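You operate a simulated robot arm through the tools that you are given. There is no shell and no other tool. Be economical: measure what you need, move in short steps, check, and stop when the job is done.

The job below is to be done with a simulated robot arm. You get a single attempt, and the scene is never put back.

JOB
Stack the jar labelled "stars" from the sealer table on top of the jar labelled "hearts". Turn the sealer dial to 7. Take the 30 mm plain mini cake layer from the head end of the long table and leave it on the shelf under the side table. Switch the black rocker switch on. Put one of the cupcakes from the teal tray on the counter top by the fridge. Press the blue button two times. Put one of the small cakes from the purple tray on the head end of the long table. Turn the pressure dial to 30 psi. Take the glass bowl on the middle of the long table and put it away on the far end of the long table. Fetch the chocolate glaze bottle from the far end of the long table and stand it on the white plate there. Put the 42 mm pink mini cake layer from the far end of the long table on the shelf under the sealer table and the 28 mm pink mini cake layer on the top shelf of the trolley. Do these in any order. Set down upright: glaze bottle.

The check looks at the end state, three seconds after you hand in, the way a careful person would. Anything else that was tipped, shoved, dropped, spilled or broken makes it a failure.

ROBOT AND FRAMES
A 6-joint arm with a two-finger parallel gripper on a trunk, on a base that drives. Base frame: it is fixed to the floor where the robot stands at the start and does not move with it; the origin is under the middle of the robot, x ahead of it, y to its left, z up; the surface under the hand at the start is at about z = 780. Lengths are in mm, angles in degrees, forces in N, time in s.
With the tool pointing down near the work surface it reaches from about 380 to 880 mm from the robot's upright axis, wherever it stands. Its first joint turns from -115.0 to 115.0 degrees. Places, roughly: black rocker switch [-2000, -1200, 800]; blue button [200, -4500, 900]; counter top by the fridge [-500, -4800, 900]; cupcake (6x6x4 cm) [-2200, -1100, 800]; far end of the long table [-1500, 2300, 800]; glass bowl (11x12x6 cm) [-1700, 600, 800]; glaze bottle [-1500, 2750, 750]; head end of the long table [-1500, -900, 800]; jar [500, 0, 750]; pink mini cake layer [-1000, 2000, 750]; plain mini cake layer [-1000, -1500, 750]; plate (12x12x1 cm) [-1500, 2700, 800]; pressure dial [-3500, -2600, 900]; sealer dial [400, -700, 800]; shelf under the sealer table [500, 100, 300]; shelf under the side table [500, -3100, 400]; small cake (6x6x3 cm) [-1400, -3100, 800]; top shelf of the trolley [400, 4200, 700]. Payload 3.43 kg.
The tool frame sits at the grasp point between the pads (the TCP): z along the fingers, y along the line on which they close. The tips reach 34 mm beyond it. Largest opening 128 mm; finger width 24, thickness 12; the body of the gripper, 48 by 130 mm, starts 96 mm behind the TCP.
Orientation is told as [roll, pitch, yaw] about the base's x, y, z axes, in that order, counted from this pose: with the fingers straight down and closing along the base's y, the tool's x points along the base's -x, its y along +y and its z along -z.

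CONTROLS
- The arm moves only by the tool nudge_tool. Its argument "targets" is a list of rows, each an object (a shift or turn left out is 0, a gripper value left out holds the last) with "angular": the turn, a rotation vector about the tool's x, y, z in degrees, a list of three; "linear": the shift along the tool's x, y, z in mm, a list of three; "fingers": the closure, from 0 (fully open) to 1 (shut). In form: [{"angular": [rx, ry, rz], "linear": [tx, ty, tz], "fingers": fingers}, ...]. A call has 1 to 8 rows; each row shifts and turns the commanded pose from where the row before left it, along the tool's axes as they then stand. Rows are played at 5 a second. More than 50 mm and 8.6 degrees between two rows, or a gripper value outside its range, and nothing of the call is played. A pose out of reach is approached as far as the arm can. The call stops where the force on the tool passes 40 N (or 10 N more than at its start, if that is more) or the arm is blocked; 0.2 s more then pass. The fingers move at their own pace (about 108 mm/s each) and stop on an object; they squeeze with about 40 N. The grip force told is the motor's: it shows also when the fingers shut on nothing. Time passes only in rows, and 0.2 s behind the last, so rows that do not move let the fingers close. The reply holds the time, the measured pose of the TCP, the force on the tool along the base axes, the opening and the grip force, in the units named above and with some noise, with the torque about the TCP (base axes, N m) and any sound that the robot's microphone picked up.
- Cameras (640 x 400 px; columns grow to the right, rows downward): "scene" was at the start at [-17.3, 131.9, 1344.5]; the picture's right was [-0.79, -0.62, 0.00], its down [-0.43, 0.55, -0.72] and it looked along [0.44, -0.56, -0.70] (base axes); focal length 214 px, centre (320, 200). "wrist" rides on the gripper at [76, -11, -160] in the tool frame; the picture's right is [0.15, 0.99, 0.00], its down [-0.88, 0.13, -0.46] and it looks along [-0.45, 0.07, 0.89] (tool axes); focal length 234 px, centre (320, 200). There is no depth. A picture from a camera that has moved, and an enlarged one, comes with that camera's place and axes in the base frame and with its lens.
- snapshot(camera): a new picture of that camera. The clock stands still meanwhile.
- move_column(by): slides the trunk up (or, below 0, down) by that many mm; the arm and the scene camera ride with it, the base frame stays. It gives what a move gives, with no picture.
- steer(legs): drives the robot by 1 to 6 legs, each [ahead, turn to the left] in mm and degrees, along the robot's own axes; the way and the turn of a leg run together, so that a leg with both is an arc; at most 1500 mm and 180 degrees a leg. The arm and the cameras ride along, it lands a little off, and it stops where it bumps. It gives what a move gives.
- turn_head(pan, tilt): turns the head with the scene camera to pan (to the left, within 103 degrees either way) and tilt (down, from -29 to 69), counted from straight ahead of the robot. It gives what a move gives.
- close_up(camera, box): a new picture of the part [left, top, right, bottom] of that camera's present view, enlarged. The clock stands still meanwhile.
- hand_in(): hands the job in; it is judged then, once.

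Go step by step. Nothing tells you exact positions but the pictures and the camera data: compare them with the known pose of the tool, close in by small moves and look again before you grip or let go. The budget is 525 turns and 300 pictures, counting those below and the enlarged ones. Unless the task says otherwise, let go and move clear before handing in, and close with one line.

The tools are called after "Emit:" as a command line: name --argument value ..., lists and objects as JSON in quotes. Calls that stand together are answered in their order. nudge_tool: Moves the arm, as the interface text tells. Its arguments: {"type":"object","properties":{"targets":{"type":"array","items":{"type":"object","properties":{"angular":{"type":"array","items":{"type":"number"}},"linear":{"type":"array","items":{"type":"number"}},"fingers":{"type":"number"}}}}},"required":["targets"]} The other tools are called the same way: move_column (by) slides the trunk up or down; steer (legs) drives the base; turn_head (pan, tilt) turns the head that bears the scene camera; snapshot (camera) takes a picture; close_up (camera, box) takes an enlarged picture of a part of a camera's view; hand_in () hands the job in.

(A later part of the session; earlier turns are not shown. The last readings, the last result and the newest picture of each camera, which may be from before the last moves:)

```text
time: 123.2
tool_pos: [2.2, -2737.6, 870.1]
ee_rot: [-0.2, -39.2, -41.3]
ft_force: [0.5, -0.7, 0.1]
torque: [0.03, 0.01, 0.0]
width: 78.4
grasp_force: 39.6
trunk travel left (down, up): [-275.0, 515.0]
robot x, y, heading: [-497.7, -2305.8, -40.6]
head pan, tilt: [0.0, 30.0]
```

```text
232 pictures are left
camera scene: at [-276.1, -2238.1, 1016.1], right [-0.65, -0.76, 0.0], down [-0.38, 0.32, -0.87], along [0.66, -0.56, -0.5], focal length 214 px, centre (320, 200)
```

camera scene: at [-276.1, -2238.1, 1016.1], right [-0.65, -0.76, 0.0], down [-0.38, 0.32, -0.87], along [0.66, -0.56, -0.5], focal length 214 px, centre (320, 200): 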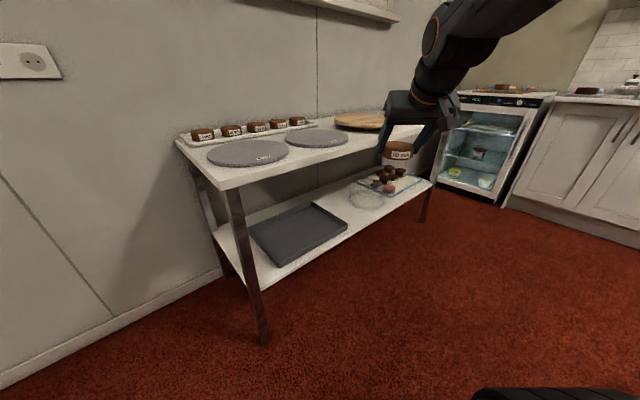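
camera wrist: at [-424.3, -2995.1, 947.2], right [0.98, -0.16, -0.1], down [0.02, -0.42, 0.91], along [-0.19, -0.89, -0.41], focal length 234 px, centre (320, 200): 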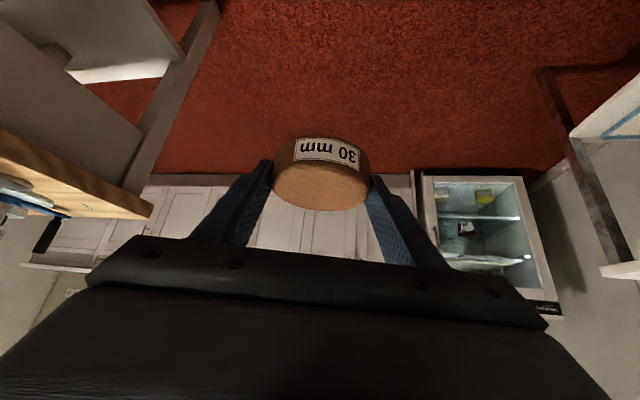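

Lowering the trunk and extending the arm in the open, before driving in.

Emit:
move_column --by -270

Emit:
nudge_tool --targets '[{"linear": [-8, 0, 7]}, {"linear": [-15, 0, 12]}, {"linear": [-19, 0, 16]}, {"linear": [-19, 0, 16]}, {"linear": [-19, 0, 16]}, {"linear": [-15, 0, 12]}, {"linear": [-8, 0, 6]}]'

Emit:
nudge_tool --targets '[{"linear": [6, 0, 8]}, {"linear": [12, 0, 14]}, {"linear": [14, 0, 17]}, {"linear": [14, 0, 17]}, {"linear": [8, 0, 10]}]'

Emit:
snapshot --camera "scene"

Emit:
snapshot --camera "wrist"

```text
time: 126.0
tool_pos: [34.5, -2765.8, 599.8]
ee_rot: [-0.3, -39.2, -41.3]
ft_force: [-0.5, 0.0, -0.4]
torque: [0.02, 0.01, 0.0]
width: 78.4
grasp_force: 40.3
trunk travel left (down, up): [-5.0, 785.0]
robot x, y, heading: [-492.3, -2312.3, -40.2]
head pan, tilt: [0.0, 30.0]
```

```text
time: 127.6
tool_pos: [133.2, -2853.9, 600.6]
ee_rot: [-0.3, -39.2, -41.3]
ft_force: [-0.2, -0.2, -2.0]
torque: [0.0, 0.0, -0.01]
width: 78.4
grasp_force: 39.9
trunk travel left (down, up): [-5.0, 785.0]
robot x, y, heading: [-491.3, -2314.0, -40.3]
head pan, tilt: [0.0, 30.0]
```

```text
time: 128.8
tool_pos: [134.1, -2854.3, 513.7]
ee_rot: [-0.3, -39.1, -41.3]
ft_force: [0.3, 0.0, 0.6]
torque: [0.02, 0.05, -0.04]
width: 78.4
grasp_force: 40.4
trunk travel left (down, up): [-5.0, 785.0]
robot x, y, heading: [-496.8, -2308.8, -40.5]
head pan, tilt: [0.0, 30.0]
```

```text
231 pictures are left
camera scene: at [-219.0, -2286.8, 746.1], right [-0.65, -0.76, 0.0], down [-0.38, 0.32, -0.87], along [0.66, -0.56, -0.5], focal length 214 px, centre (320, 200)
```

scene: 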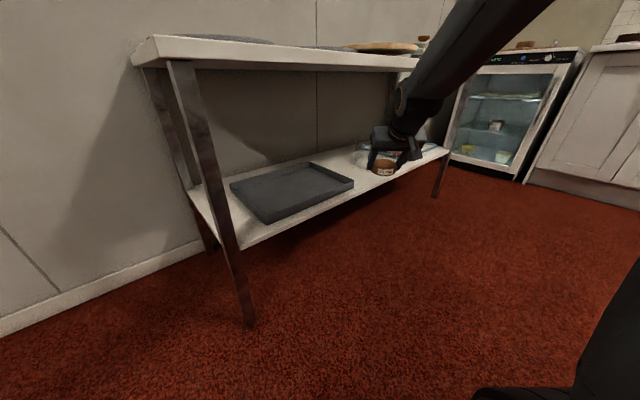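

```text
230 pictures are left
camera wrist: at [7.8, -2756.7, 590.4], right [0.57, 0.82, -0.1], down [0.38, -0.16, 0.91], along [0.73, -0.56, -0.41], focal length 234 px, centre (320, 200)
```

wrist: 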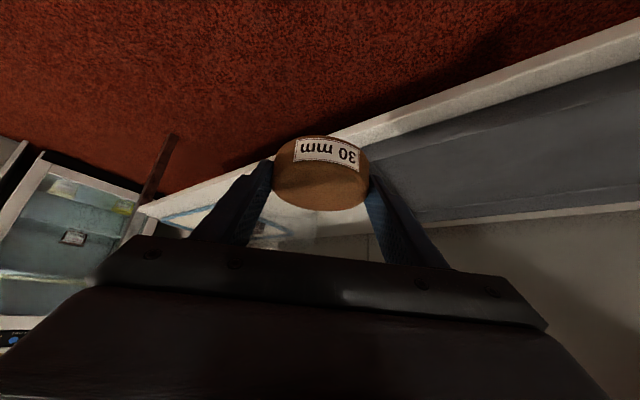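

Shelf ≈ z 380, tray corner at [277,-2877]. Shifting 29 mm left and driving in 172 mm.

Emit:
nudge_tool --targets '[{"linear": [0, 6, 0]}, {"linear": [0, 10, 0]}, {"linear": [0, 9, 0]}, {"linear": [0, 4, 0]}]'

Emit:
steer --legs '[[120, 0]]'

Emit:
snapshot --camera "scene"

Emit:
snapshot --camera "wrist"

```text
time: 129.8
tool_pos: [153.6, -2833.3, 512.5]
ee_rot: [-0.4, -39.3, -41.4]
ft_force: [1.0, -0.4, 0.0]
torque: [-0.02, 0.0, -0.01]
width: 78.3
grasp_force: 39.6
trunk travel left (down, up): [-5.0, 785.0]
robot x, y, heading: [-496.6, -2310.3, -40.2]
head pan, tilt: [0.0, 30.0]
```

```text
time: 131.0
tool_pos: [244.9, -2910.5, 512.9]
ee_rot: [-0.3, -39.1, -41.4]
ft_force: [-0.1, -0.1, -0.2]
torque: [0.0, 0.02, 0.0]
width: 78.5
grasp_force: 40.0
trunk travel left (down, up): [-5.0, 785.0]
robot x, y, heading: [-404.8, -2391.3, -40.6]
head pan, tilt: [0.0, 30.0]
```

```text
229 pictures are left
camera scene: at [-127.2, -2365.0, 746.1], right [-0.65, -0.76, 0.0], down [-0.38, 0.32, -0.87], along [0.66, -0.56, -0.5], focal length 214 px, centre (320, 200)
```

scene: 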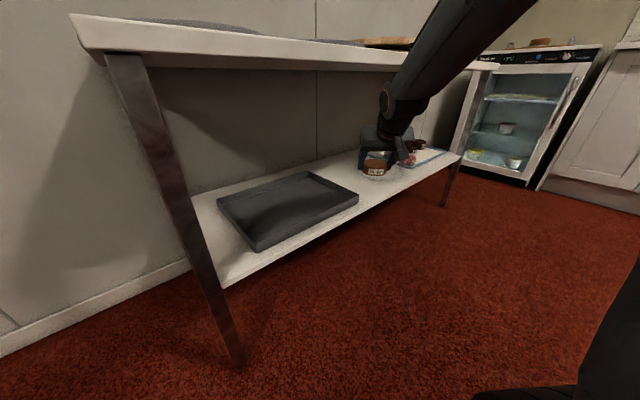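

```text
228 pictures are left
camera wrist: at [118.9, -2813.3, 590.2], right [0.57, 0.82, -0.1], down [0.38, -0.16, 0.91], along [0.73, -0.56, -0.41], focal length 234 px, centre (320, 200)
```

wrist: 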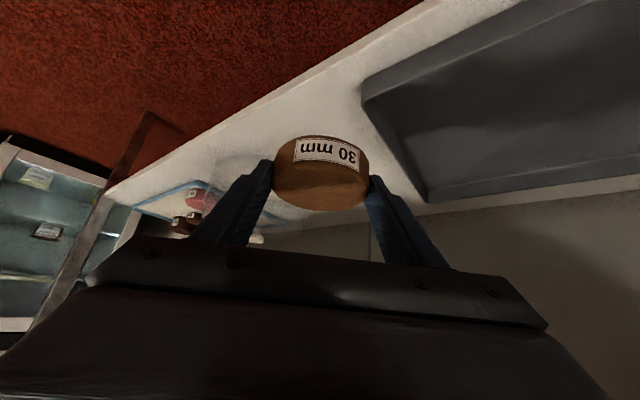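

Line is good. Driving the last 50 mm, then lowering.

Emit:
steer --legs '[[50, 0]]'

Emit:
nudge_tool --targets '[{"linear": [6, 0, 8]}, {"linear": [11, 0, 13]}, {"linear": [11, 0, 13]}, {"linear": [10, 0, 12]}, {"linear": [5, 0, 6]}]'

Emit:
snapshot --camera "wrist"

Emit:
close_up --camera "scene" --box '[280, 80, 480, 230]'

```text
time: 131.9
tool_pos: [283.1, -2943.2, 512.3]
ee_rot: [-0.2, -39.1, -41.3]
ft_force: [0.7, -0.3, -0.3]
torque: [0.01, 0.03, -0.01]
width: 78.3
grasp_force: 40.2
trunk travel left (down, up): [-5.0, 785.0]
robot x, y, heading: [-366.1, -2421.2, -40.4]
head pan, tilt: [0.0, 30.0]
```

```text
time: 133.2
tool_pos: [283.5, -2942.5, 444.1]
ee_rot: [-0.3, -39.2, -41.3]
ft_force: [-0.2, 0.8, 0.3]
torque: [0.01, 0.04, -0.01]
width: 78.4
grasp_force: 40.1
trunk travel left (down, up): [-5.0, 785.0]
robot x, y, heading: [-361.5, -2419.5, -40.5]
head pan, tilt: [0.0, 30.0]
```

```text
227 pictures are left
camera wrist: at [156.7, -2845.0, 521.5], right [0.57, 0.82, -0.1], down [0.38, -0.16, 0.91], along [0.73, -0.56, -0.41], focal length 234 px, centre (320, 200)
```

wrist: 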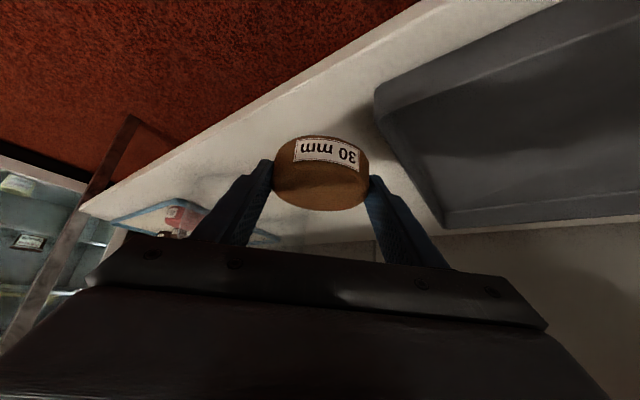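

```text
2.67 times, centred on (380, 155) of scene
camera zoom: at [-89.6, -2396.9, 746.1], right [-0.65, -0.76, 0.0], down [-0.38, 0.32, -0.87], along [0.66, -0.56, -0.5], focal length 572 px, centre (160, 320)
```

zoom: 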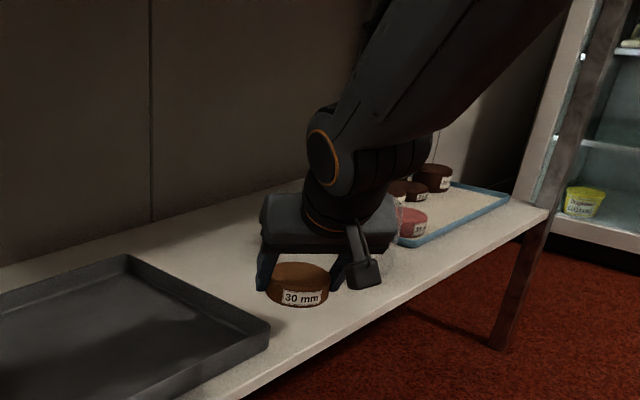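

Clear of tray and dome. Lowering to contact in small steps.

Emit:
nudge_tool --targets '[{"linear": [5, 0, 6.2]}, {"linear": [5, 0, 6.2]}, {"linear": [3, 0, 4]}, {"linear": [2, 0, 2.4]}, {"linear": [1.3, 0, 1.6]}]'

Emit:
nudge_tool --targets '[{"linear": [1.3, 0, 1.6]}, {"linear": [1.3, 0, 1.6]}]'

Emit:
nudge_tool --targets '[{"linear": [1.3, 0, 1.6]}]'

Emit:
close_up --camera "scene" --box '[320, 130, 420, 205]'

```text
time: 134.3
tool_pos: [282.0, -2943.0, 418.6]
ee_rot: [-0.4, -39.2, -41.4]
ft_force: [1.0, 0.7, -0.5]
torque: [0.01, -0.02, 0.01]
width: 78.4
grasp_force: 39.7
trunk travel left (down, up): [-5.0, 785.0]
robot x, y, heading: [-368.3, -2417.6, -40.4]
head pan, tilt: [0.0, 30.0]
```

```text
time: 134.9
tool_pos: [282.3, -2943.5, 414.4]
ee_rot: [-0.3, -39.1, -41.4]
ft_force: [-0.5, -0.2, 0.5]
torque: [0.03, 0.0, -0.02]
width: 78.6
grasp_force: 40.0
trunk travel left (down, up): [-5.0, 785.0]
robot x, y, heading: [-363.8, -2421.1, -40.6]
head pan, tilt: [0.0, 30.0]
```

```text
time: 135.3
tool_pos: [283.2, -2943.0, 411.9]
ee_rot: [-0.3, -39.1, -41.4]
ft_force: [-0.6, 0.1, -0.5]
torque: [-0.01, -0.01, 0.0]
width: 78.5
grasp_force: 40.0
trunk travel left (down, up): [-5.0, 785.0]
robot x, y, heading: [-360.6, -2423.0, -40.6]
head pan, tilt: [0.0, 30.0]
```

```text
5.33 times, centred on (370, 168) of scene
camera zoom: at [-89.6, -2396.9, 746.1], right [-0.65, -0.76, 0.0], down [-0.38, 0.32, -0.87], along [0.66, -0.56, -0.5], focal length 1144 px, centre (53, 373)
```

zoom: 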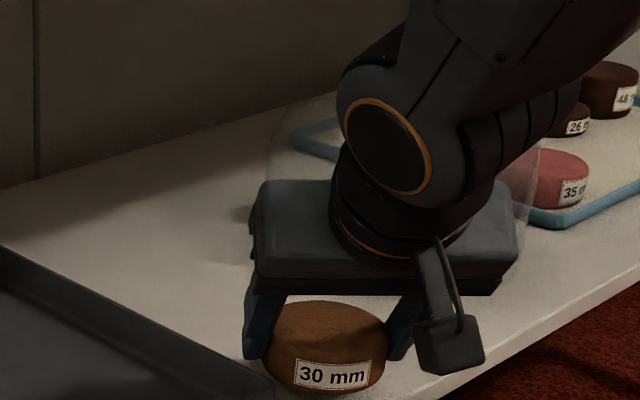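

Emit:
nudge_tool --targets '[{"linear": [1.3, 0, 1.6]}, {"linear": [1.3, 0, 1.6]}]'

Emit:
nudge_tool --targets '[{"linear": [1.3, 0, 1.6]}, {"linear": [1.3, 0, 1.6]}]'

Emit:
nudge_tool --targets '[{"linear": [1.3, 0, 1.6]}, {"linear": [1.3, 0, 1.6]}]'

```text
time: 135.9
tool_pos: [282.0, -2944.4, 407.7]
ee_rot: [-0.3, -39.1, -41.3]
ft_force: [0.6, 0.6, -0.9]
torque: [-0.01, -0.03, -0.03]
width: 78.5
grasp_force: 40.3
trunk travel left (down, up): [-5.0, 785.0]
robot x, y, heading: [-364.2, -2421.6, -40.3]
head pan, tilt: [0.0, 30.0]
```

```text
time: 136.6
tool_pos: [282.2, -2942.4, 404.5]
ee_rot: [-0.1, -39.1, -41.4]
ft_force: [0.2, 0.3, 0.8]
torque: [0.01, -0.01, -0.01]
width: 78.2
grasp_force: 40.0
trunk travel left (down, up): [-5.0, 785.0]
robot x, y, heading: [-364.3, -2420.2, -40.2]
head pan, tilt: [0.0, 30.0]
```

```text
time: 137.2
tool_pos: [281.3, -2943.4, 401.9]
ee_rot: [-0.3, -39.2, -41.3]
ft_force: [0.6, -0.3, 1.7]
torque: [0.04, -0.07, -0.02]
width: 78.4
grasp_force: 39.5
trunk travel left (down, up): [-5.0, 785.0]
robot x, y, heading: [-363.7, -2420.2, -40.0]
head pan, tilt: [0.0, 30.0]
```

Emit:
nudge_tool --targets '[{"linear": [1.3, 0, 1.6]}]'

Emit:
nudge_tool --targets '[{"linear": [1.3, 0, 1.6]}]'

Emit:
close_up --camera "scene" --box '[310, 140, 410, 215]'

```text
time: 137.6
tool_pos: [281.3, -2943.3, 399.6]
ee_rot: [-0.2, -39.2, -41.3]
ft_force: [-0.3, -2.9, 6.2]
torque: [0.22, -0.22, -0.1]
width: 78.7
grasp_force: 39.9
trunk travel left (down, up): [-5.0, 785.0]
robot x, y, heading: [-365.7, -2417.8, -40.5]
head pan, tilt: [0.0, 30.0]
```

```text
time: 137.9
tool_pos: [281.5, -2944.6, 397.8]
ee_rot: [-0.1, -39.3, -41.5]
ft_force: [-1.7, -7.7, 13.4]
torque: [0.49, -0.43, -0.16]
width: 78.3
grasp_force: 40.5
trunk travel left (down, up): [-5.0, 785.0]
robot x, y, heading: [-361.9, -2420.0, -40.4]
head pan, tilt: [0.0, 30.0]
```

```text
5.33 times, centred on (360, 178) of scene
camera zoom: at [-89.9, -2396.9, 746.2], right [-0.65, -0.76, 0.0], down [-0.38, 0.32, -0.87], along [0.66, -0.56, -0.5], focal length 1144 px, centre (107, 320)
```

zoom: 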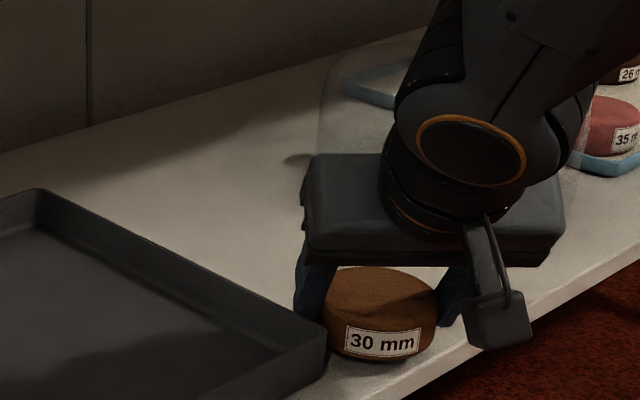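

Contact made. Releasing and backing out.

Emit:
nudge_tool --targets '[{"fingers": 0.28}, {"fingers": 0.25}, {"linear": [0, 0, -8]}, {"linear": [0, 0, -20]}, {"linear": [0, 0, -30]}]'

Emit:
steer --legs '[[-250, 0]]'

Emit:
close_up --camera "scene" --box '[200, 80, 480, 290]'

```text
time: 139.2
tool_pos: [256.0, -2920.0, 440.5]
ee_rot: [-0.4, -39.0, -41.3]
ft_force: [0.4, -0.5, 0.6]
torque: [-0.01, 0.01, -0.04]
width: 95.9
grasp_force: 0.0
trunk travel left (down, up): [-5.0, 785.0]
robot x, y, heading: [-368.2, -2418.3, -40.4]
head pan, tilt: [0.0, 30.0]
```

```text
time: 141.0
tool_pos: [65.8, -2756.2, 440.8]
ee_rot: [-0.3, -39.1, -41.2]
ft_force: [-0.4, 0.4, 0.9]
torque: [0.02, 0.01, 0.0]
width: 95.9
grasp_force: 0.1
trunk travel left (down, up): [-5.0, 785.0]
robot x, y, heading: [-556.6, -2260.0, -40.1]
head pan, tilt: [0.0, 30.0]
```

```text
1.90 times, centred on (340, 185) of scene
camera zoom: at [-280.0, -2234.6, 746.1], right [-0.65, -0.76, 0.0], down [-0.38, 0.32, -0.87], along [0.66, -0.56, -0.5], focal length 408 px, centre (282, 229)
```

zoom: 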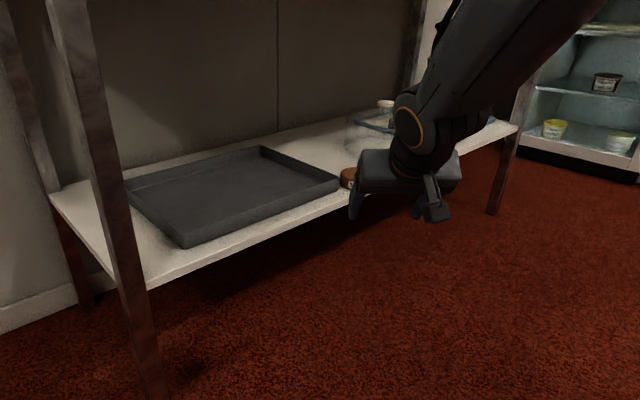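

The cake rests on the shelf. Raising the arm, retracting, and driving toward the fridge to find the blue button.

Emit:
nudge_tool --targets '[{"linear": [-30, 0, -37]}, {"linear": [-30, 0, -37]}, {"linear": [-30, 0, -37]}, {"linear": [-30, 0, -37]}, {"linear": [-30, 0, -37]}, {"linear": [-30, 0, -37]}, {"linear": [30, 0, -25]}, {"linear": [30, 0, -25]}]'

Emit:
move_column --by 300

Emit:
nudge_tool --targets '[{"linear": [30, 0, -25]}, {"linear": [30, 0, -25]}, {"linear": [30, 0, -25]}]'

Emit:
steer --legs '[[0, -31.7], [1350, 0]]'

Emit:
turn_head --pan 5 --tilt 20

Emit:
snapshot --camera "scene"

```text
time: 142.8
tool_pos: [5.1, -2702.9, 726.3]
ee_rot: [-0.3, -39.0, -41.1]
ft_force: [0.7, -0.5, -0.2]
torque: [0.02, 0.01, 0.02]
width: 96.1
grasp_force: 0.0
trunk travel left (down, up): [-5.0, 785.0]
robot x, y, heading: [-553.6, -2260.2, -40.2]
head pan, tilt: [0.0, 30.0]
```

```text
time: 145.8
tool_pos: [8.1, -2704.8, 1027.7]
ee_rot: [-0.3, -39.3, -41.2]
ft_force: [0.1, 0.6, 0.6]
torque: [0.0, 0.02, 0.02]
width: 96.1
grasp_force: 0.1
trunk travel left (down, up): [-305.0, 485.0]
robot x, y, heading: [-553.5, -2259.3, -40.2]
head pan, tilt: [0.0, 30.0]
```

```text
time: 146.6
tool_pos: [-61.5, -2638.7, 1030.4]
ee_rot: [-0.2, -39.0, -41.2]
ft_force: [0.2, 0.3, 0.5]
torque: [0.03, -0.04, -0.02]
width: 96.2
grasp_force: 0.0
out of reach, approached as far as the arm can: row 3
trunk travel left (down, up): [-305.0, 485.0]
robot x, y, heading: [-553.1, -2255.5, -40.1]
head pan, tilt: [0.0, 30.0]
```

```text
time: 154.9
tool_pos: [97.9, -4132.4, 1030.9]
ee_rot: [-0.3, -39.1, -72.5]
ft_force: [-0.6, 0.0, 0.3]
torque: [0.0, -0.02, 0.03]
width: 96.0
grasp_force: 0.1
trunk travel left (down, up): [-305.0, 485.0]
robot x, y, heading: [-131.6, -3551.7, -71.7]
head pan, tilt: [0.0, 30.0]
```

```text
time: 155.6
tool_pos: [95.9, -4131.0, 1029.1]
ee_rot: [-0.3, -39.3, -72.5]
ft_force: [0.5, -1.0, -0.4]
torque: [0.02, -0.01, 0.0]
width: 96.1
grasp_force: 0.1
trunk travel left (down, up): [-305.0, 485.0]
robot x, y, heading: [-128.4, -3550.8, -71.4]
head pan, tilt: [5.0, 20.0]
```

```text
222 pictures are left
camera scene: at [101.5, -3593.5, 1062.1], right [-0.92, -0.4, 0.0], down [-0.14, 0.31, -0.94], along [0.37, -0.86, -0.34], focal length 214 px, centre (320, 200)
```

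scene: 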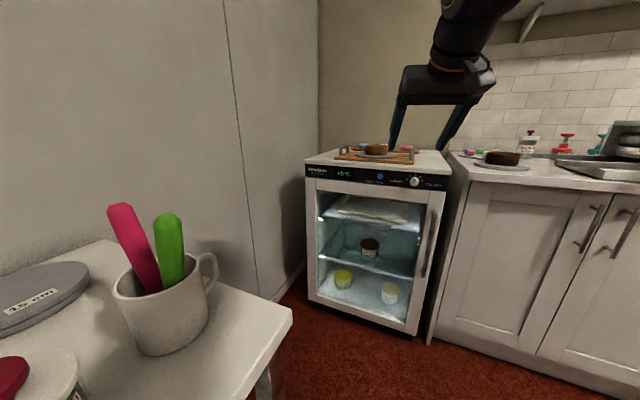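

Emit:
close_up --camera "scene" --box '[300, 140, 460, 210]'

Emit:
close_up --camera "scene" --box '[440, 110, 640, 220]'

```text
4.00 times, centred on (380, 175) of scene
camera zoom: at [101.5, -3593.5, 1062.1], right [-0.92, -0.4, 0.0], down [-0.14, 0.31, -0.94], along [0.37, -0.86, -0.34], focal length 858 px, centre (80, 300)
```

zoom: 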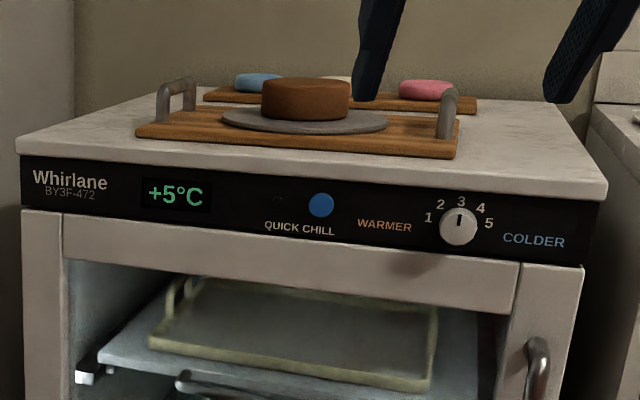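

```text
3.20 times, centred on (540, 165) of scene
camera zoom: at [101.5, -3593.5, 1062.1], right [-0.92, -0.4, 0.0], down [-0.14, 0.31, -0.94], along [0.37, -0.86, -0.34], focal length 686 px, centre (-384, 312)
```

zoom: 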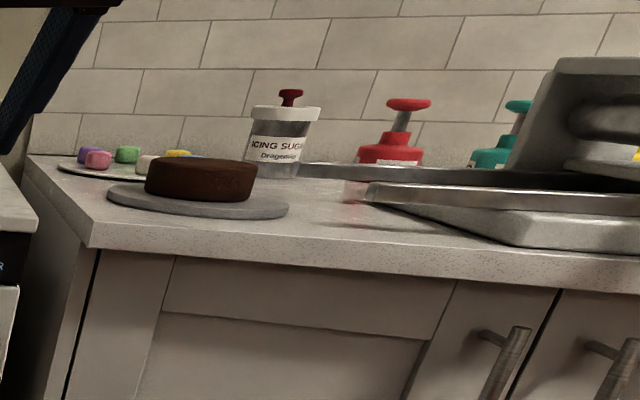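

The blue "Quick chill" button is on the fridge's front panel. Taking a wrist view to triangulate it.

Emit:
snapshot --camera "wrist"

```text
219 pictures are left
camera wrist: at [39.5, -3982.7, 1107.3], right [0.91, 0.4, -0.1], down [0.25, -0.34, 0.91], along [0.33, -0.85, -0.41], focal length 234 px, centre (320, 200)
```

wrist: 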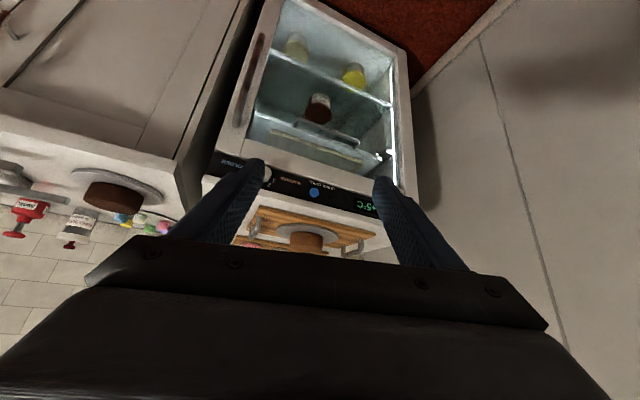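

Button triangulates to [211,-4464,858]. Driving 150 mm closer and turning the closed gripper horizontal.

Emit:
steer --legs '[[140, 0]]'

Emit:
nudge_tool --targets '[{"angular": [0, -8.5, 0], "fingers": 1}, {"angular": [0, -8.5, 0]}, {"angular": [0, -8.5, 0]}, {"angular": [0, -8.5, 0]}, {"angular": [0, -8.5, 0]}, {"angular": [0, -8.5, 0]}, {"angular": [8.5, 0, 0]}, {"angular": [8.5, 0, 0]}]'

Emit:
snapshot --camera "scene"

```text
time: 157.0
tool_pos: [144.6, -4266.2, 1028.8]
ee_rot: [-0.4, -39.1, -72.2]
ft_force: [-0.8, -0.4, -0.5]
torque: [0.03, -0.04, 0.02]
width: 95.8
grasp_force: 0.1
trunk travel left (down, up): [-305.0, 485.0]
robot x, y, heading: [-84.2, -3685.4, -71.3]
head pan, tilt: [5.0, 20.0]
```

```text
time: 158.8
tool_pos: [165.8, -4330.2, 1025.0]
ee_rot: [-25.9, -84.0, -65.7]
ft_force: [-0.4, -0.1, 0.2]
torque: [0.01, 0.0, 0.04]
width: 0.0
grasp_force: 33.6
out of reach, approached as far as the arm can: row 1, 2, 3, 4, 5
trunk travel left (down, up): [-305.0, 485.0]
robot x, y, heading: [-82.7, -3684.2, -71.5]
head pan, tilt: [5.0, 20.0]
```

```text
218 pictures are left
camera scene: at [146.4, -3726.3, 1062.2], right [-0.92, -0.4, 0.0], down [-0.14, 0.31, -0.94], along [0.38, -0.86, -0.34], focal length 214 px, centre (320, 200)
```

scene: 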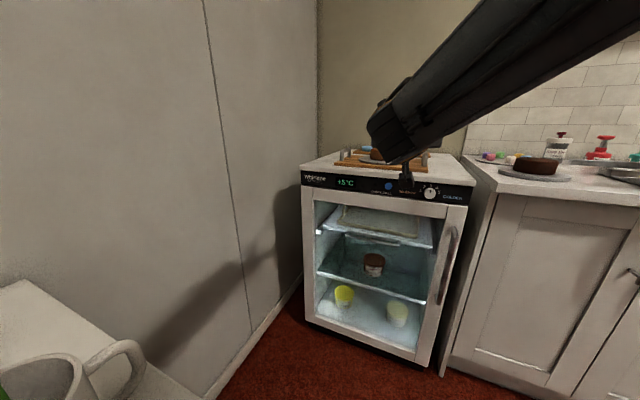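

Tool is now horizontal toward the fridge. Lowering in front of the panel to button height.

Emit:
nudge_tool --targets '[{"linear": [42, 11, 0]}, {"linear": [42, 11, 0]}, {"linear": [42, 11, 0]}, {"linear": [40, 11, 0]}, {"linear": [0, 0, 0]}]'

Emit:
close_up --camera "scene" --box '[290, 130, 490, 230]'

Emit:
snapshot --camera "wrist"

```text
time: 160.0
tool_pos: [201.0, -4313.5, 857.2]
ee_rot: [-25.6, -84.0, -66.0]
ft_force: [0.1, 0.6, -0.3]
torque: [-0.03, 0.0, 0.03]
width: 0.0
grasp_force: 33.1
trunk travel left (down, up): [-305.0, 485.0]
robot x, y, heading: [-83.7, -3682.5, -71.5]
head pan, tilt: [5.0, 20.0]
```

```text
3.20 times, centred on (390, 180) of scene
camera zoom: at [146.6, -3726.4, 1062.2], right [-0.92, -0.4, 0.0], down [-0.14, 0.31, -0.94], along [0.38, -0.86, -0.34], focal length 686 px, centre (96, 264)
```

zoom: 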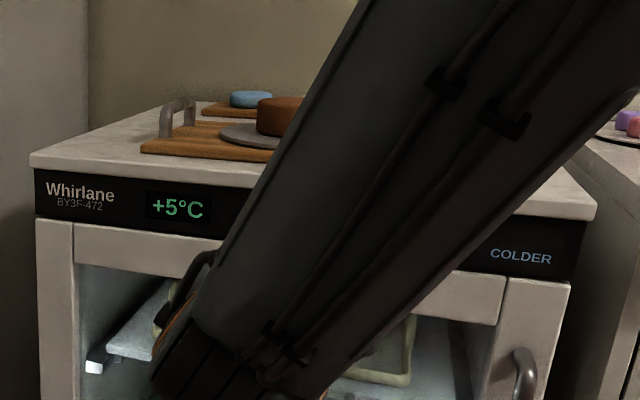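

```text
216 pictures are left
camera wrist: at [192.2, -4146.6, 799.0], right [0.98, -0.01, -0.19], down [0.18, 0.37, 0.91], along [0.06, -0.93, 0.36], focal length 234 px, centre (320, 200)
```

wrist: 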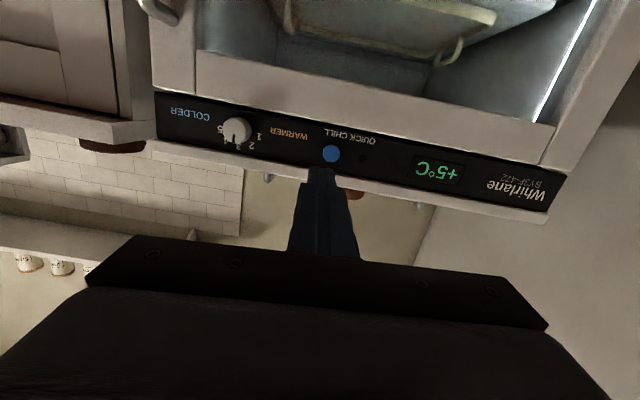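

Button confirmed at about [213,-4464,855]. Aligning and approaching.

Emit:
nudge_tool --targets '[{"linear": [-12, 16, 0]}, {"linear": [0, 0, 40]}, {"linear": [0, 0, 40]}, {"linear": [0, 0, 15]}]'

Emit:
close_up --camera "wrist" --box '[240, 100, 400, 220]'

```text
time: 161.0
tool_pos: [216.2, -4410.8, 858.6]
ee_rot: [-25.5, -83.9, -65.9]
ft_force: [-0.6, 0.3, -0.5]
torque: [0.04, 0.02, -0.01]
width: 0.0
grasp_force: 32.6
trunk travel left (down, up): [-305.0, 485.0]
robot x, y, heading: [-81.7, -3683.8, -71.4]
head pan, tilt: [5.0, 20.0]
```

```text
3.33 times, centred on (320, 160) of wrist
camera zoom: at [205.7, -4243.6, 801.0], right [0.98, -0.01, -0.19], down [0.18, 0.37, 0.91], along [0.06, -0.93, 0.36], focal length 781 px, centre (320, 333)
```

zoom: 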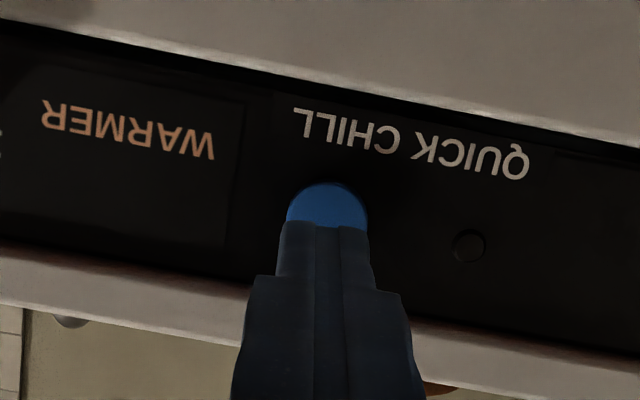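

Aligned. Pressing in small steps.

Emit:
nudge_tool --targets '[{"linear": [0, 0, 5]}, {"linear": [0, 0, 4]}, {"linear": [0, 0, 2]}]'

Emit:
nudge_tool --targets '[{"linear": [0, 0, 2]}, {"linear": [0, 0, 2]}]'

Emit:
nudge_tool --targets '[{"linear": [0, 0, 2]}, {"linear": [0, 0, 2]}]'

```text
time: 161.8
tool_pos: [215.3, -4421.1, 857.2]
ee_rot: [-25.4, -83.9, -66.1]
ft_force: [0.7, -0.7, -0.1]
torque: [-0.02, -0.01, 0.06]
width: 0.1
grasp_force: 32.7
trunk travel left (down, up): [-305.0, 485.0]
robot x, y, heading: [-79.9, -3685.5, -71.5]
head pan, tilt: [5.0, 20.0]
```

```text
time: 162.4
tool_pos: [215.8, -4425.2, 858.9]
ee_rot: [-25.6, -84.0, -65.9]
ft_force: [0.1, -0.7, 0.7]
torque: [-0.01, -0.02, 0.01]
width: 0.0
grasp_force: 33.5
trunk travel left (down, up): [-305.0, 485.0]
robot x, y, heading: [-79.8, -3683.5, -71.6]
head pan, tilt: [5.0, 20.0]
```

```text
time: 163.0
tool_pos: [214.9, -4428.9, 857.5]
ee_rot: [-25.6, -84.0, -66.0]
ft_force: [-0.4, 0.5, 0.2]
torque: [-0.03, 0.04, 0.02]
width: 0.0
grasp_force: 33.3
trunk travel left (down, up): [-305.0, 485.0]
robot x, y, heading: [-80.3, -3681.6, -71.5]
head pan, tilt: [5.0, 20.0]
```

Emit:
nudge_tool --targets '[{"linear": [0, 0, 2]}]'

Emit:
nudge_tool --targets '[{"linear": [0, 0, 2]}]'

Emit:
nudge_tool --targets '[{"linear": [0, 0, 2]}]'

Emit:
nudge_tool --targets '[{"linear": [0, 0, 2]}]'

Emit:
close_up --camera "wrist" --box '[280, 130, 380, 200]'

```text
time: 163.4
tool_pos: [215.8, -4432.0, 856.8]
ee_rot: [-25.6, -84.0, -65.8]
ft_force: [0.0, -0.2, -0.2]
torque: [0.03, -0.01, 0.02]
width: 0.0
grasp_force: 33.0
trunk travel left (down, up): [-305.0, 485.0]
robot x, y, heading: [-82.6, -3681.4, -71.4]
head pan, tilt: [5.0, 20.0]
```

```text
time: 163.8
tool_pos: [214.0, -4432.9, 857.8]
ee_rot: [-25.7, -84.1, -66.0]
ft_force: [-0.3, 0.3, -0.8]
torque: [0.0, 0.01, -0.01]
width: 0.1
grasp_force: 33.0
trunk travel left (down, up): [-305.0, 485.0]
robot x, y, heading: [-81.2, -3684.1, -71.5]
head pan, tilt: [5.0, 20.0]
```

```text
time: 164.2
tool_pos: [214.4, -4435.0, 856.1]
ee_rot: [-25.5, -83.9, -66.0]
ft_force: [0.8, 0.0, 0.0]
torque: [0.0, 0.01, 0.0]
width: 0.0
grasp_force: 33.2
trunk travel left (down, up): [-305.0, 485.0]
robot x, y, heading: [-79.6, -3684.8, -71.5]
head pan, tilt: [5.0, 20.0]
```

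```text
time: 164.6
tool_pos: [215.1, -4437.0, 856.5]
ee_rot: [-25.5, -83.9, -66.0]
ft_force: [-0.2, -0.4, 0.5]
torque: [0.01, 0.04, 0.01]
width: 0.2
grasp_force: 32.8
trunk travel left (down, up): [-305.0, 485.0]
robot x, y, heading: [-78.7, -3686.6, -71.5]
head pan, tilt: [5.0, 20.0]
```

```text
5.71 times, centred on (330, 165) of wrist
camera zoom: at [204.8, -4270.5, 798.7], right [0.98, -0.01, -0.19], down [0.18, 0.37, 0.91], along [0.06, -0.93, 0.36], focal length 1338 px, centre (263, 400)
```

zoom: 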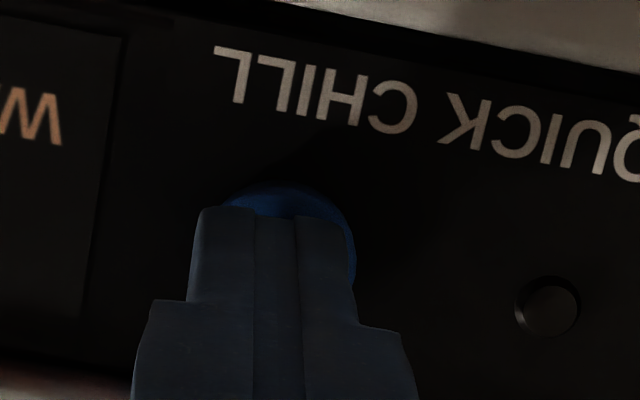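

Emit:
nudge_tool --targets '[{"linear": [0, 0, 2.5]}]'

Emit:
nudge_tool --targets '[{"linear": [0, 0, 2.5]}]'

Emit:
nudge_tool --targets '[{"linear": [0, 0, 2.5]}]'

```text
time: 165.0
tool_pos: [214.1, -4440.3, 856.9]
ee_rot: [-25.5, -83.9, -66.2]
ft_force: [0.0, 0.3, 0.0]
torque: [-0.02, 0.0, 0.03]
width: 0.0
grasp_force: 33.1
trunk travel left (down, up): [-305.0, 485.0]
robot x, y, heading: [-80.8, -3682.4, -71.5]
head pan, tilt: [5.0, 20.0]
```

```text
time: 165.4
tool_pos: [214.0, -4442.3, 855.9]
ee_rot: [-25.5, -84.0, -66.0]
ft_force: [-0.2, 1.7, 0.2]
torque: [-0.05, 0.0, 0.0]
width: 0.0
grasp_force: 33.1
trunk travel left (down, up): [-305.0, 485.0]
robot x, y, heading: [-85.6, -3683.2, -71.6]
head pan, tilt: [5.0, 20.0]
heard: click
```

```text
time: 165.8
tool_pos: [215.6, -4444.1, 856.6]
ee_rot: [-25.5, -84.0, -65.9]
ft_force: [-1.8, 9.0, 2.0]
torque: [-0.13, -0.03, -0.07]
width: 0.0
grasp_force: 33.2
trunk travel left (down, up): [-305.0, 485.0]
robot x, y, heading: [-78.8, -3685.7, -71.4]
head pan, tilt: [5.0, 20.0]
```

A click was heard: first press. Backing off and pressing once more.

Emit:
nudge_tool --targets '[{"linear": [0, 0, -8]}, {"linear": [0, 0, -10]}, {"linear": [0, 0, 0]}]'

Emit:
nudge_tool --targets '[{"linear": [0, 0, 8]}, {"linear": [0, 0, 5]}, {"linear": [0, 0, 2.5]}, {"linear": [0, 0, 2]}]'

```text
time: 166.6
tool_pos: [216.1, -4427.1, 856.9]
ee_rot: [-25.5, -83.9, -66.0]
ft_force: [-0.9, -0.3, -0.2]
torque: [0.0, 0.02, 0.02]
width: 0.0
grasp_force: 32.8
trunk travel left (down, up): [-305.0, 485.0]
robot x, y, heading: [-82.3, -3683.5, -71.5]
head pan, tilt: [5.0, 20.0]
```

```text
time: 167.6
tool_pos: [214.5, -4444.1, 856.2]
ee_rot: [-25.5, -84.0, -66.0]
ft_force: [-0.4, 6.9, 1.1]
torque: [-0.13, -0.01, -0.01]
width: 0.0
grasp_force: 33.1
trunk travel left (down, up): [-305.0, 485.0]
robot x, y, heading: [-83.9, -3684.6, -71.2]
head pan, tilt: [5.0, 20.0]
heard: click
```

Second click: button done. Retreating and returning the tool to vertical.

Emit:
nudge_tool --targets '[{"linear": [0, 0, -30]}, {"linear": [0, 0, -45]}, {"linear": [0, 0, -45]}, {"linear": [-45, 0, 0]}, {"linear": [-45, 0, 0]}, {"linear": [-45, 0, 0]}, {"angular": [-8.5, 0, 0], "fingers": 0}, {"angular": [-8.5, 0, 0]}]'

Emit:
nudge_tool --targets '[{"angular": [0, 8.5, 0]}, {"angular": [0, 8.5, 0]}, {"angular": [0, 8.5, 0]}, {"angular": [0, 8.5, 0]}, {"angular": [0, 8.5, 0]}, {"angular": [0, 8.5, 0]}, {"angular": [0, 8.5, 0]}, {"angular": [0, 8.5, 0]}]'

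Emit:
nudge_tool --targets '[{"angular": [0, 8.5, 0]}, {"angular": [0, 8.5, 0]}]'

Emit:
turn_head --pan -100 --tilt 20

Emit:
snapshot --camera "scene"

```text
time: 169.4
tool_pos: [221.4, -4338.1, 1000.2]
ee_rot: [-8.4, -83.9, -66.0]
ft_force: [0.0, -0.4, -0.1]
torque: [-0.03, 0.01, -0.04]
width: 124.2
grasp_force: 0.0
trunk travel left (down, up): [-305.0, 485.0]
robot x, y, heading: [-82.6, -3682.8, -71.3]
head pan, tilt: [5.0, 20.0]
```

```text
time: 171.2
tool_pos: [224.1, -4337.3, 1001.2]
ee_rot: [-0.9, -16.0, -74.2]
ft_force: [-0.6, 0.3, 0.1]
torque: [-0.09, 0.01, -0.02]
width: 127.8
grasp_force: 0.0
trunk travel left (down, up): [-305.0, 485.0]
robot x, y, heading: [-81.0, -3687.3, -71.6]
head pan, tilt: [5.0, 20.0]
```

```text
time: 171.8
tool_pos: [223.6, -4337.1, 1003.0]
ee_rot: [-0.9, 1.1, -74.5]
ft_force: [0.5, 0.4, 0.2]
torque: [-0.08, -0.04, -0.03]
width: 127.8
grasp_force: 0.2
trunk travel left (down, up): [-305.0, 485.0]
robot x, y, heading: [-81.7, -3688.2, -71.2]
head pan, tilt: [5.0, 20.0]
```

```text
time: 173.6
tool_pos: [223.9, -4338.0, 1000.9]
ee_rot: [-0.9, 1.0, -74.6]
ft_force: [-0.5, 0.1, 0.9]
torque: [-0.03, -0.03, -0.03]
width: 128.3
grasp_force: 0.1
trunk travel left (down, up): [-305.0, 485.0]
robot x, y, heading: [-84.2, -3682.9, -71.4]
head pan, tilt: [-100.0, 20.0]
```

```text
213 pictures are left
camera scene: at [17.2, -3655.2, 1062.1], right [-0.15, 0.99, 0.0], down [0.34, 0.05, -0.94], along [-0.93, -0.14, -0.34], focal length 214 px, centre (320, 200)
```

scene: 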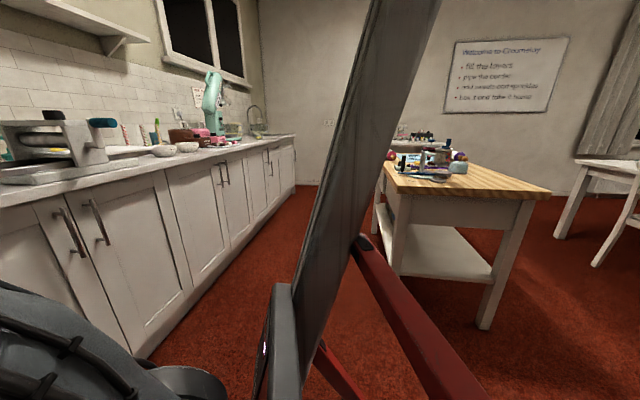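

Reversing up the aisle, then over to the north side of the wooden table to find the purple tray.

Emit:
nudge_tool --targets '[{"linear": [40, 0, 0]}, {"linear": [40, 0, 0]}, {"linear": [40, 0, 0]}, {"linear": [40, 0, 0]}, {"linear": [20, 0, 0]}]'

Emit:
steer --legs '[[-1350, 0], [0, -108.5], [850, 0], [0, 90]]'

Emit:
turn_head --pan 0 --tilt 30

Emit:
snapshot --camera "scene"

```text
time: 174.8
tool_pos: [175.2, -4162.4, 1002.7]
ee_rot: [-0.8, 1.0, -74.5]
ft_force: [-0.5, -0.3, 0.2]
torque: [0.02, -0.01, 0.02]
width: 128.4
grasp_force: 0.1
trunk travel left (down, up): [-305.0, 485.0]
robot x, y, heading: [-82.5, -3685.7, -71.2]
head pan, tilt: [-100.0, 20.0]
```

```text
time: 194.1
tool_pos: [-1298.2, -2917.7, 1002.4]
ee_rot: [-1.0, 1.0, -95.7]
ft_force: [-0.5, -0.2, -0.4]
torque: [-0.01, 0.01, -0.03]
width: 128.4
grasp_force: 0.2
trunk travel left (down, up): [-305.0, 485.0]
robot x, y, heading: [-1365.3, -2382.1, -92.5]
head pan, tilt: [-100.0, 20.0]
```

```text
time: 195.8
tool_pos: [-1298.5, -2918.6, 1003.9]
ee_rot: [-1.0, 1.0, -95.8]
ft_force: [0.5, -0.9, -0.1]
torque: [-0.02, 0.03, 0.03]
width: 127.9
grasp_force: 0.0
trunk travel left (down, up): [-305.0, 485.0]
robot x, y, heading: [-1363.0, -2381.0, -92.6]
head pan, tilt: [0.0, 30.0]
```

```text
212 pictures are left
camera scene: at [-1174.8, -2498.2, 1046.1], right [-1.0, 0.05, 0.0], down [0.02, 0.5, -0.87], along [-0.04, -0.87, -0.5], focal length 214 px, centre (320, 200)
```

scene: 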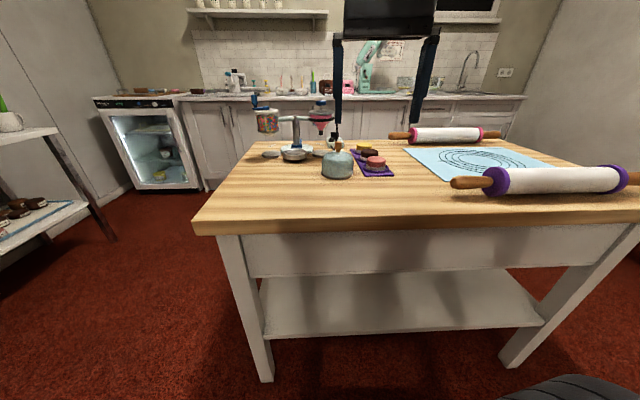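

Emit:
close_up --camera "scene" --box '[300, 120, 420, 195]'

Emit:
snapshot --camera "wrist"

```text
5.33 times, centred on (360, 158) of scene
camera zoom: at [-1174.8, -2498.2, 1046.1], right [-1.0, 0.05, 0.0], down [0.02, 0.5, -0.87], along [-0.04, -0.87, -0.5], focal length 1144 px, centre (107, 427)
```

zoom: 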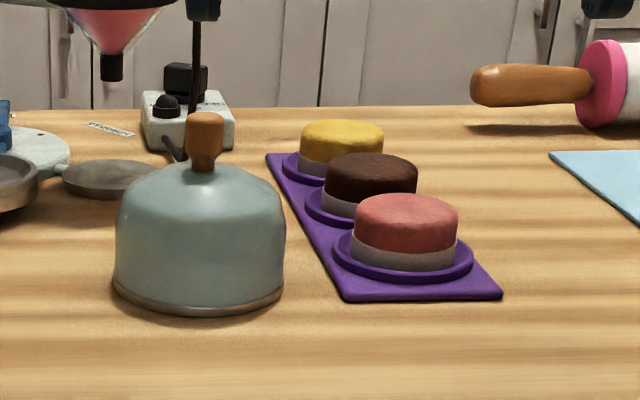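

```text
210 pictures are left
camera wrist: at [-1299.3, -2844.3, 1165.4], right [1.0, 0.05, -0.01], down [0.05, -0.9, 0.44], along [0.01, -0.44, -0.9], focal length 234 px, centre (320, 200)
```

wrist: 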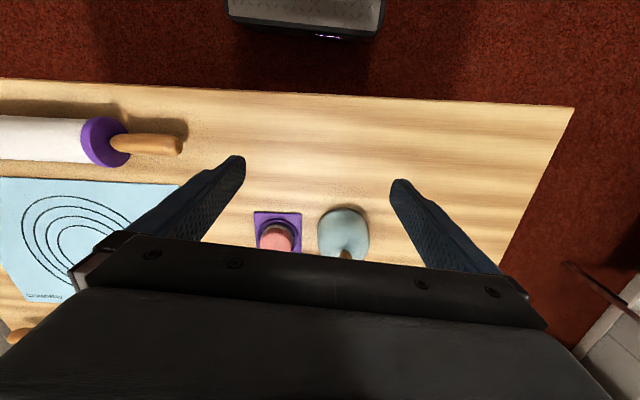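

Three small cakes on the purple tray; the pink one in front is at about [-1362,-3080], top z 838. Moving over it.

Emit:
nudge_tool --targets '[{"linear": [-42, -12, 0], "fingers": 0.35}, {"linear": [-42, -12, 0]}, {"linear": [-42, -12, 0]}, {"linear": [-40, -11, 0]}, {"linear": [0, 0, 40]}, {"linear": [0, 0, 30]}]'

Emit:
snapshot --camera "wrist"

Emit:
close_up --camera "scene" --box '[280, 80, 440, 200]'

```text
time: 197.2
tool_pos: [-1363.4, -3077.6, 930.8]
ee_rot: [-0.9, 0.9, -95.6]
ft_force: [0.2, 0.2, -0.1]
torque: [0.01, -0.01, 0.01]
width: 83.2
grasp_force: 0.1
trunk travel left (down, up): [-305.0, 485.0]
robot x, y, heading: [-1366.4, -2376.8, -92.7]
head pan, tilt: [0.0, 30.0]
```

```text
209 pictures are left
camera wrist: at [-1364.5, -3003.3, 1093.5], right [1.0, 0.05, -0.01], down [0.05, -0.9, 0.44], along [0.01, -0.44, -0.9], focal length 234 px, centre (320, 200)
```

wrist: 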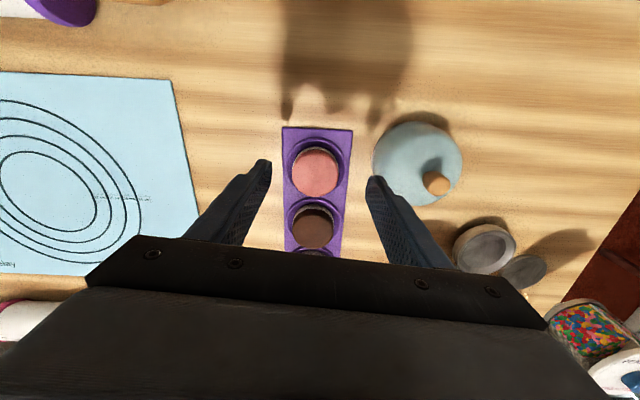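

```text
3.33 times, centred on (360, 140) of scene
camera zoom: at [-1174.7, -2498.2, 1046.1], right [-1.0, 0.05, 0.0], down [0.02, 0.5, -0.87], along [-0.04, -0.87, -0.5], focal length 715 px, centre (187, 400)
```

zoom: 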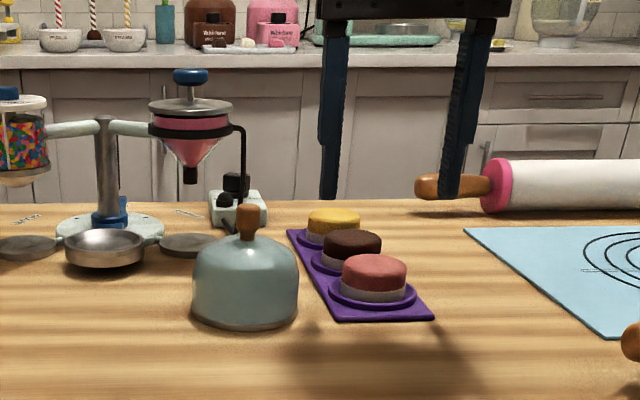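

Emit:
nudge_tool --targets '[{"linear": [-11, -1.4, 20]}, {"linear": [0, 0, 30]}, {"linear": [0, 0, 25]}, {"linear": [0, 0, 10]}]'

Emit:
close_up --camera "wrist" --box '[220, 90, 420, 240]'

Emit:
close_up --camera "scene" --box '[300, 90, 440, 195]'

```text
time: 198.2
tool_pos: [-1366.4, -3087.8, 845.2]
ee_rot: [-1.0, 1.0, -95.7]
ft_force: [0.3, 0.7, -0.8]
torque: [0.02, -0.02, -0.04]
width: 83.2
grasp_force: 0.0
trunk travel left (down, up): [-305.0, 485.0]
robot x, y, heading: [-1362.7, -2380.1, -92.8]
head pan, tilt: [0.0, 30.0]
```

```text
2.67 times, centred on (320, 165) of wrist
camera zoom: at [-1367.0, -3013.7, 1008.3], right [1.0, 0.05, -0.01], down [0.05, -0.9, 0.44], along [0.01, -0.44, -0.9], focal length 624 px, centre (320, 293)
```

zoom: 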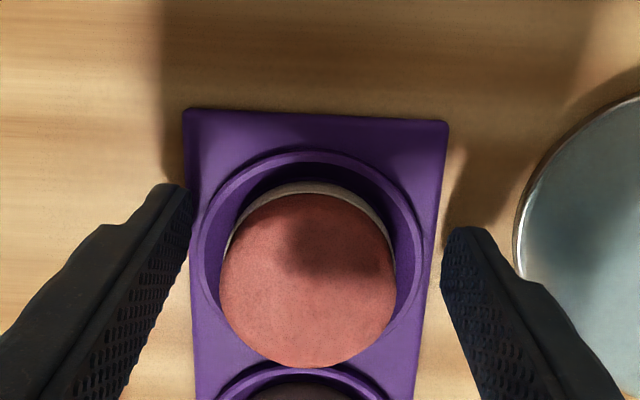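

```text
3.81 times, centred on (370, 142) of scene
camera zoom: at [-1174.7, -2498.2, 1046.1], right [-1.0, 0.05, 0.0], down [0.02, 0.5, -0.87], along [-0.04, -0.87, -0.5], focal length 817 px, centre (130, 419)
```

zoom: 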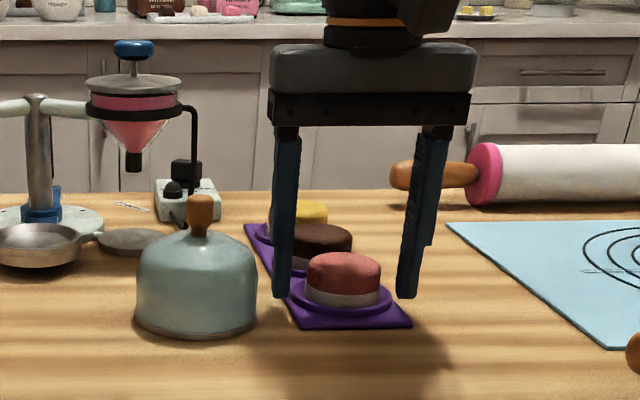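

Emit:
nudge_tool --targets '[{"linear": [-4, -2.5, -4]}, {"fingers": 0.6}, {"fingers": 1.0}, {"fingers": 1.0}, {"fingers": 1.0}]'

Emit:
nudge_tool --targets '[{"linear": [0, 0, -2]}, {"linear": [0, 0, -4]}, {"linear": [0, 0, -7]}, {"linear": [0, 0, -10]}, {"linear": [0, 0, -10]}]'

Emit:
close_up --camera "scene" --box '[300, 90, 440, 195]'

```text
time: 199.4
tool_pos: [-1369.9, -3090.7, 850.3]
ee_rot: [-1.0, 1.0, -95.7]
ft_force: [1.0, -1.3, 0.2]
torque: [0.02, -0.02, 0.05]
width: 53.6
grasp_force: 40.2
trunk travel left (down, up): [-305.0, 485.0]
robot x, y, heading: [-1362.1, -2379.3, -92.4]
head pan, tilt: [0.0, 30.0]
```

```text
time: 200.6
tool_pos: [-1368.8, -3090.3, 882.9]
ee_rot: [-0.8, 1.0, -95.7]
ft_force: [-0.5, -0.2, -1.4]
torque: [0.02, -0.02, 0.0]
width: 54.0
grasp_force: 40.2
trunk travel left (down, up): [-305.0, 485.0]
robot x, y, heading: [-1365.6, -2377.4, -92.7]
head pan, tilt: [0.0, 30.0]
```

```text
3.81 times, centred on (370, 142) of scene
camera zoom: at [-1174.7, -2498.3, 1046.1], right [-1.0, 0.05, 0.0], down [0.02, 0.5, -0.87], along [-0.04, -0.87, -0.5], focal length 817 px, centre (130, 419)
```

zoom: 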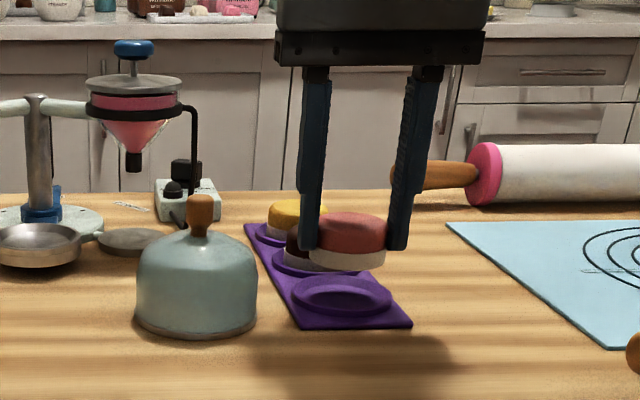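

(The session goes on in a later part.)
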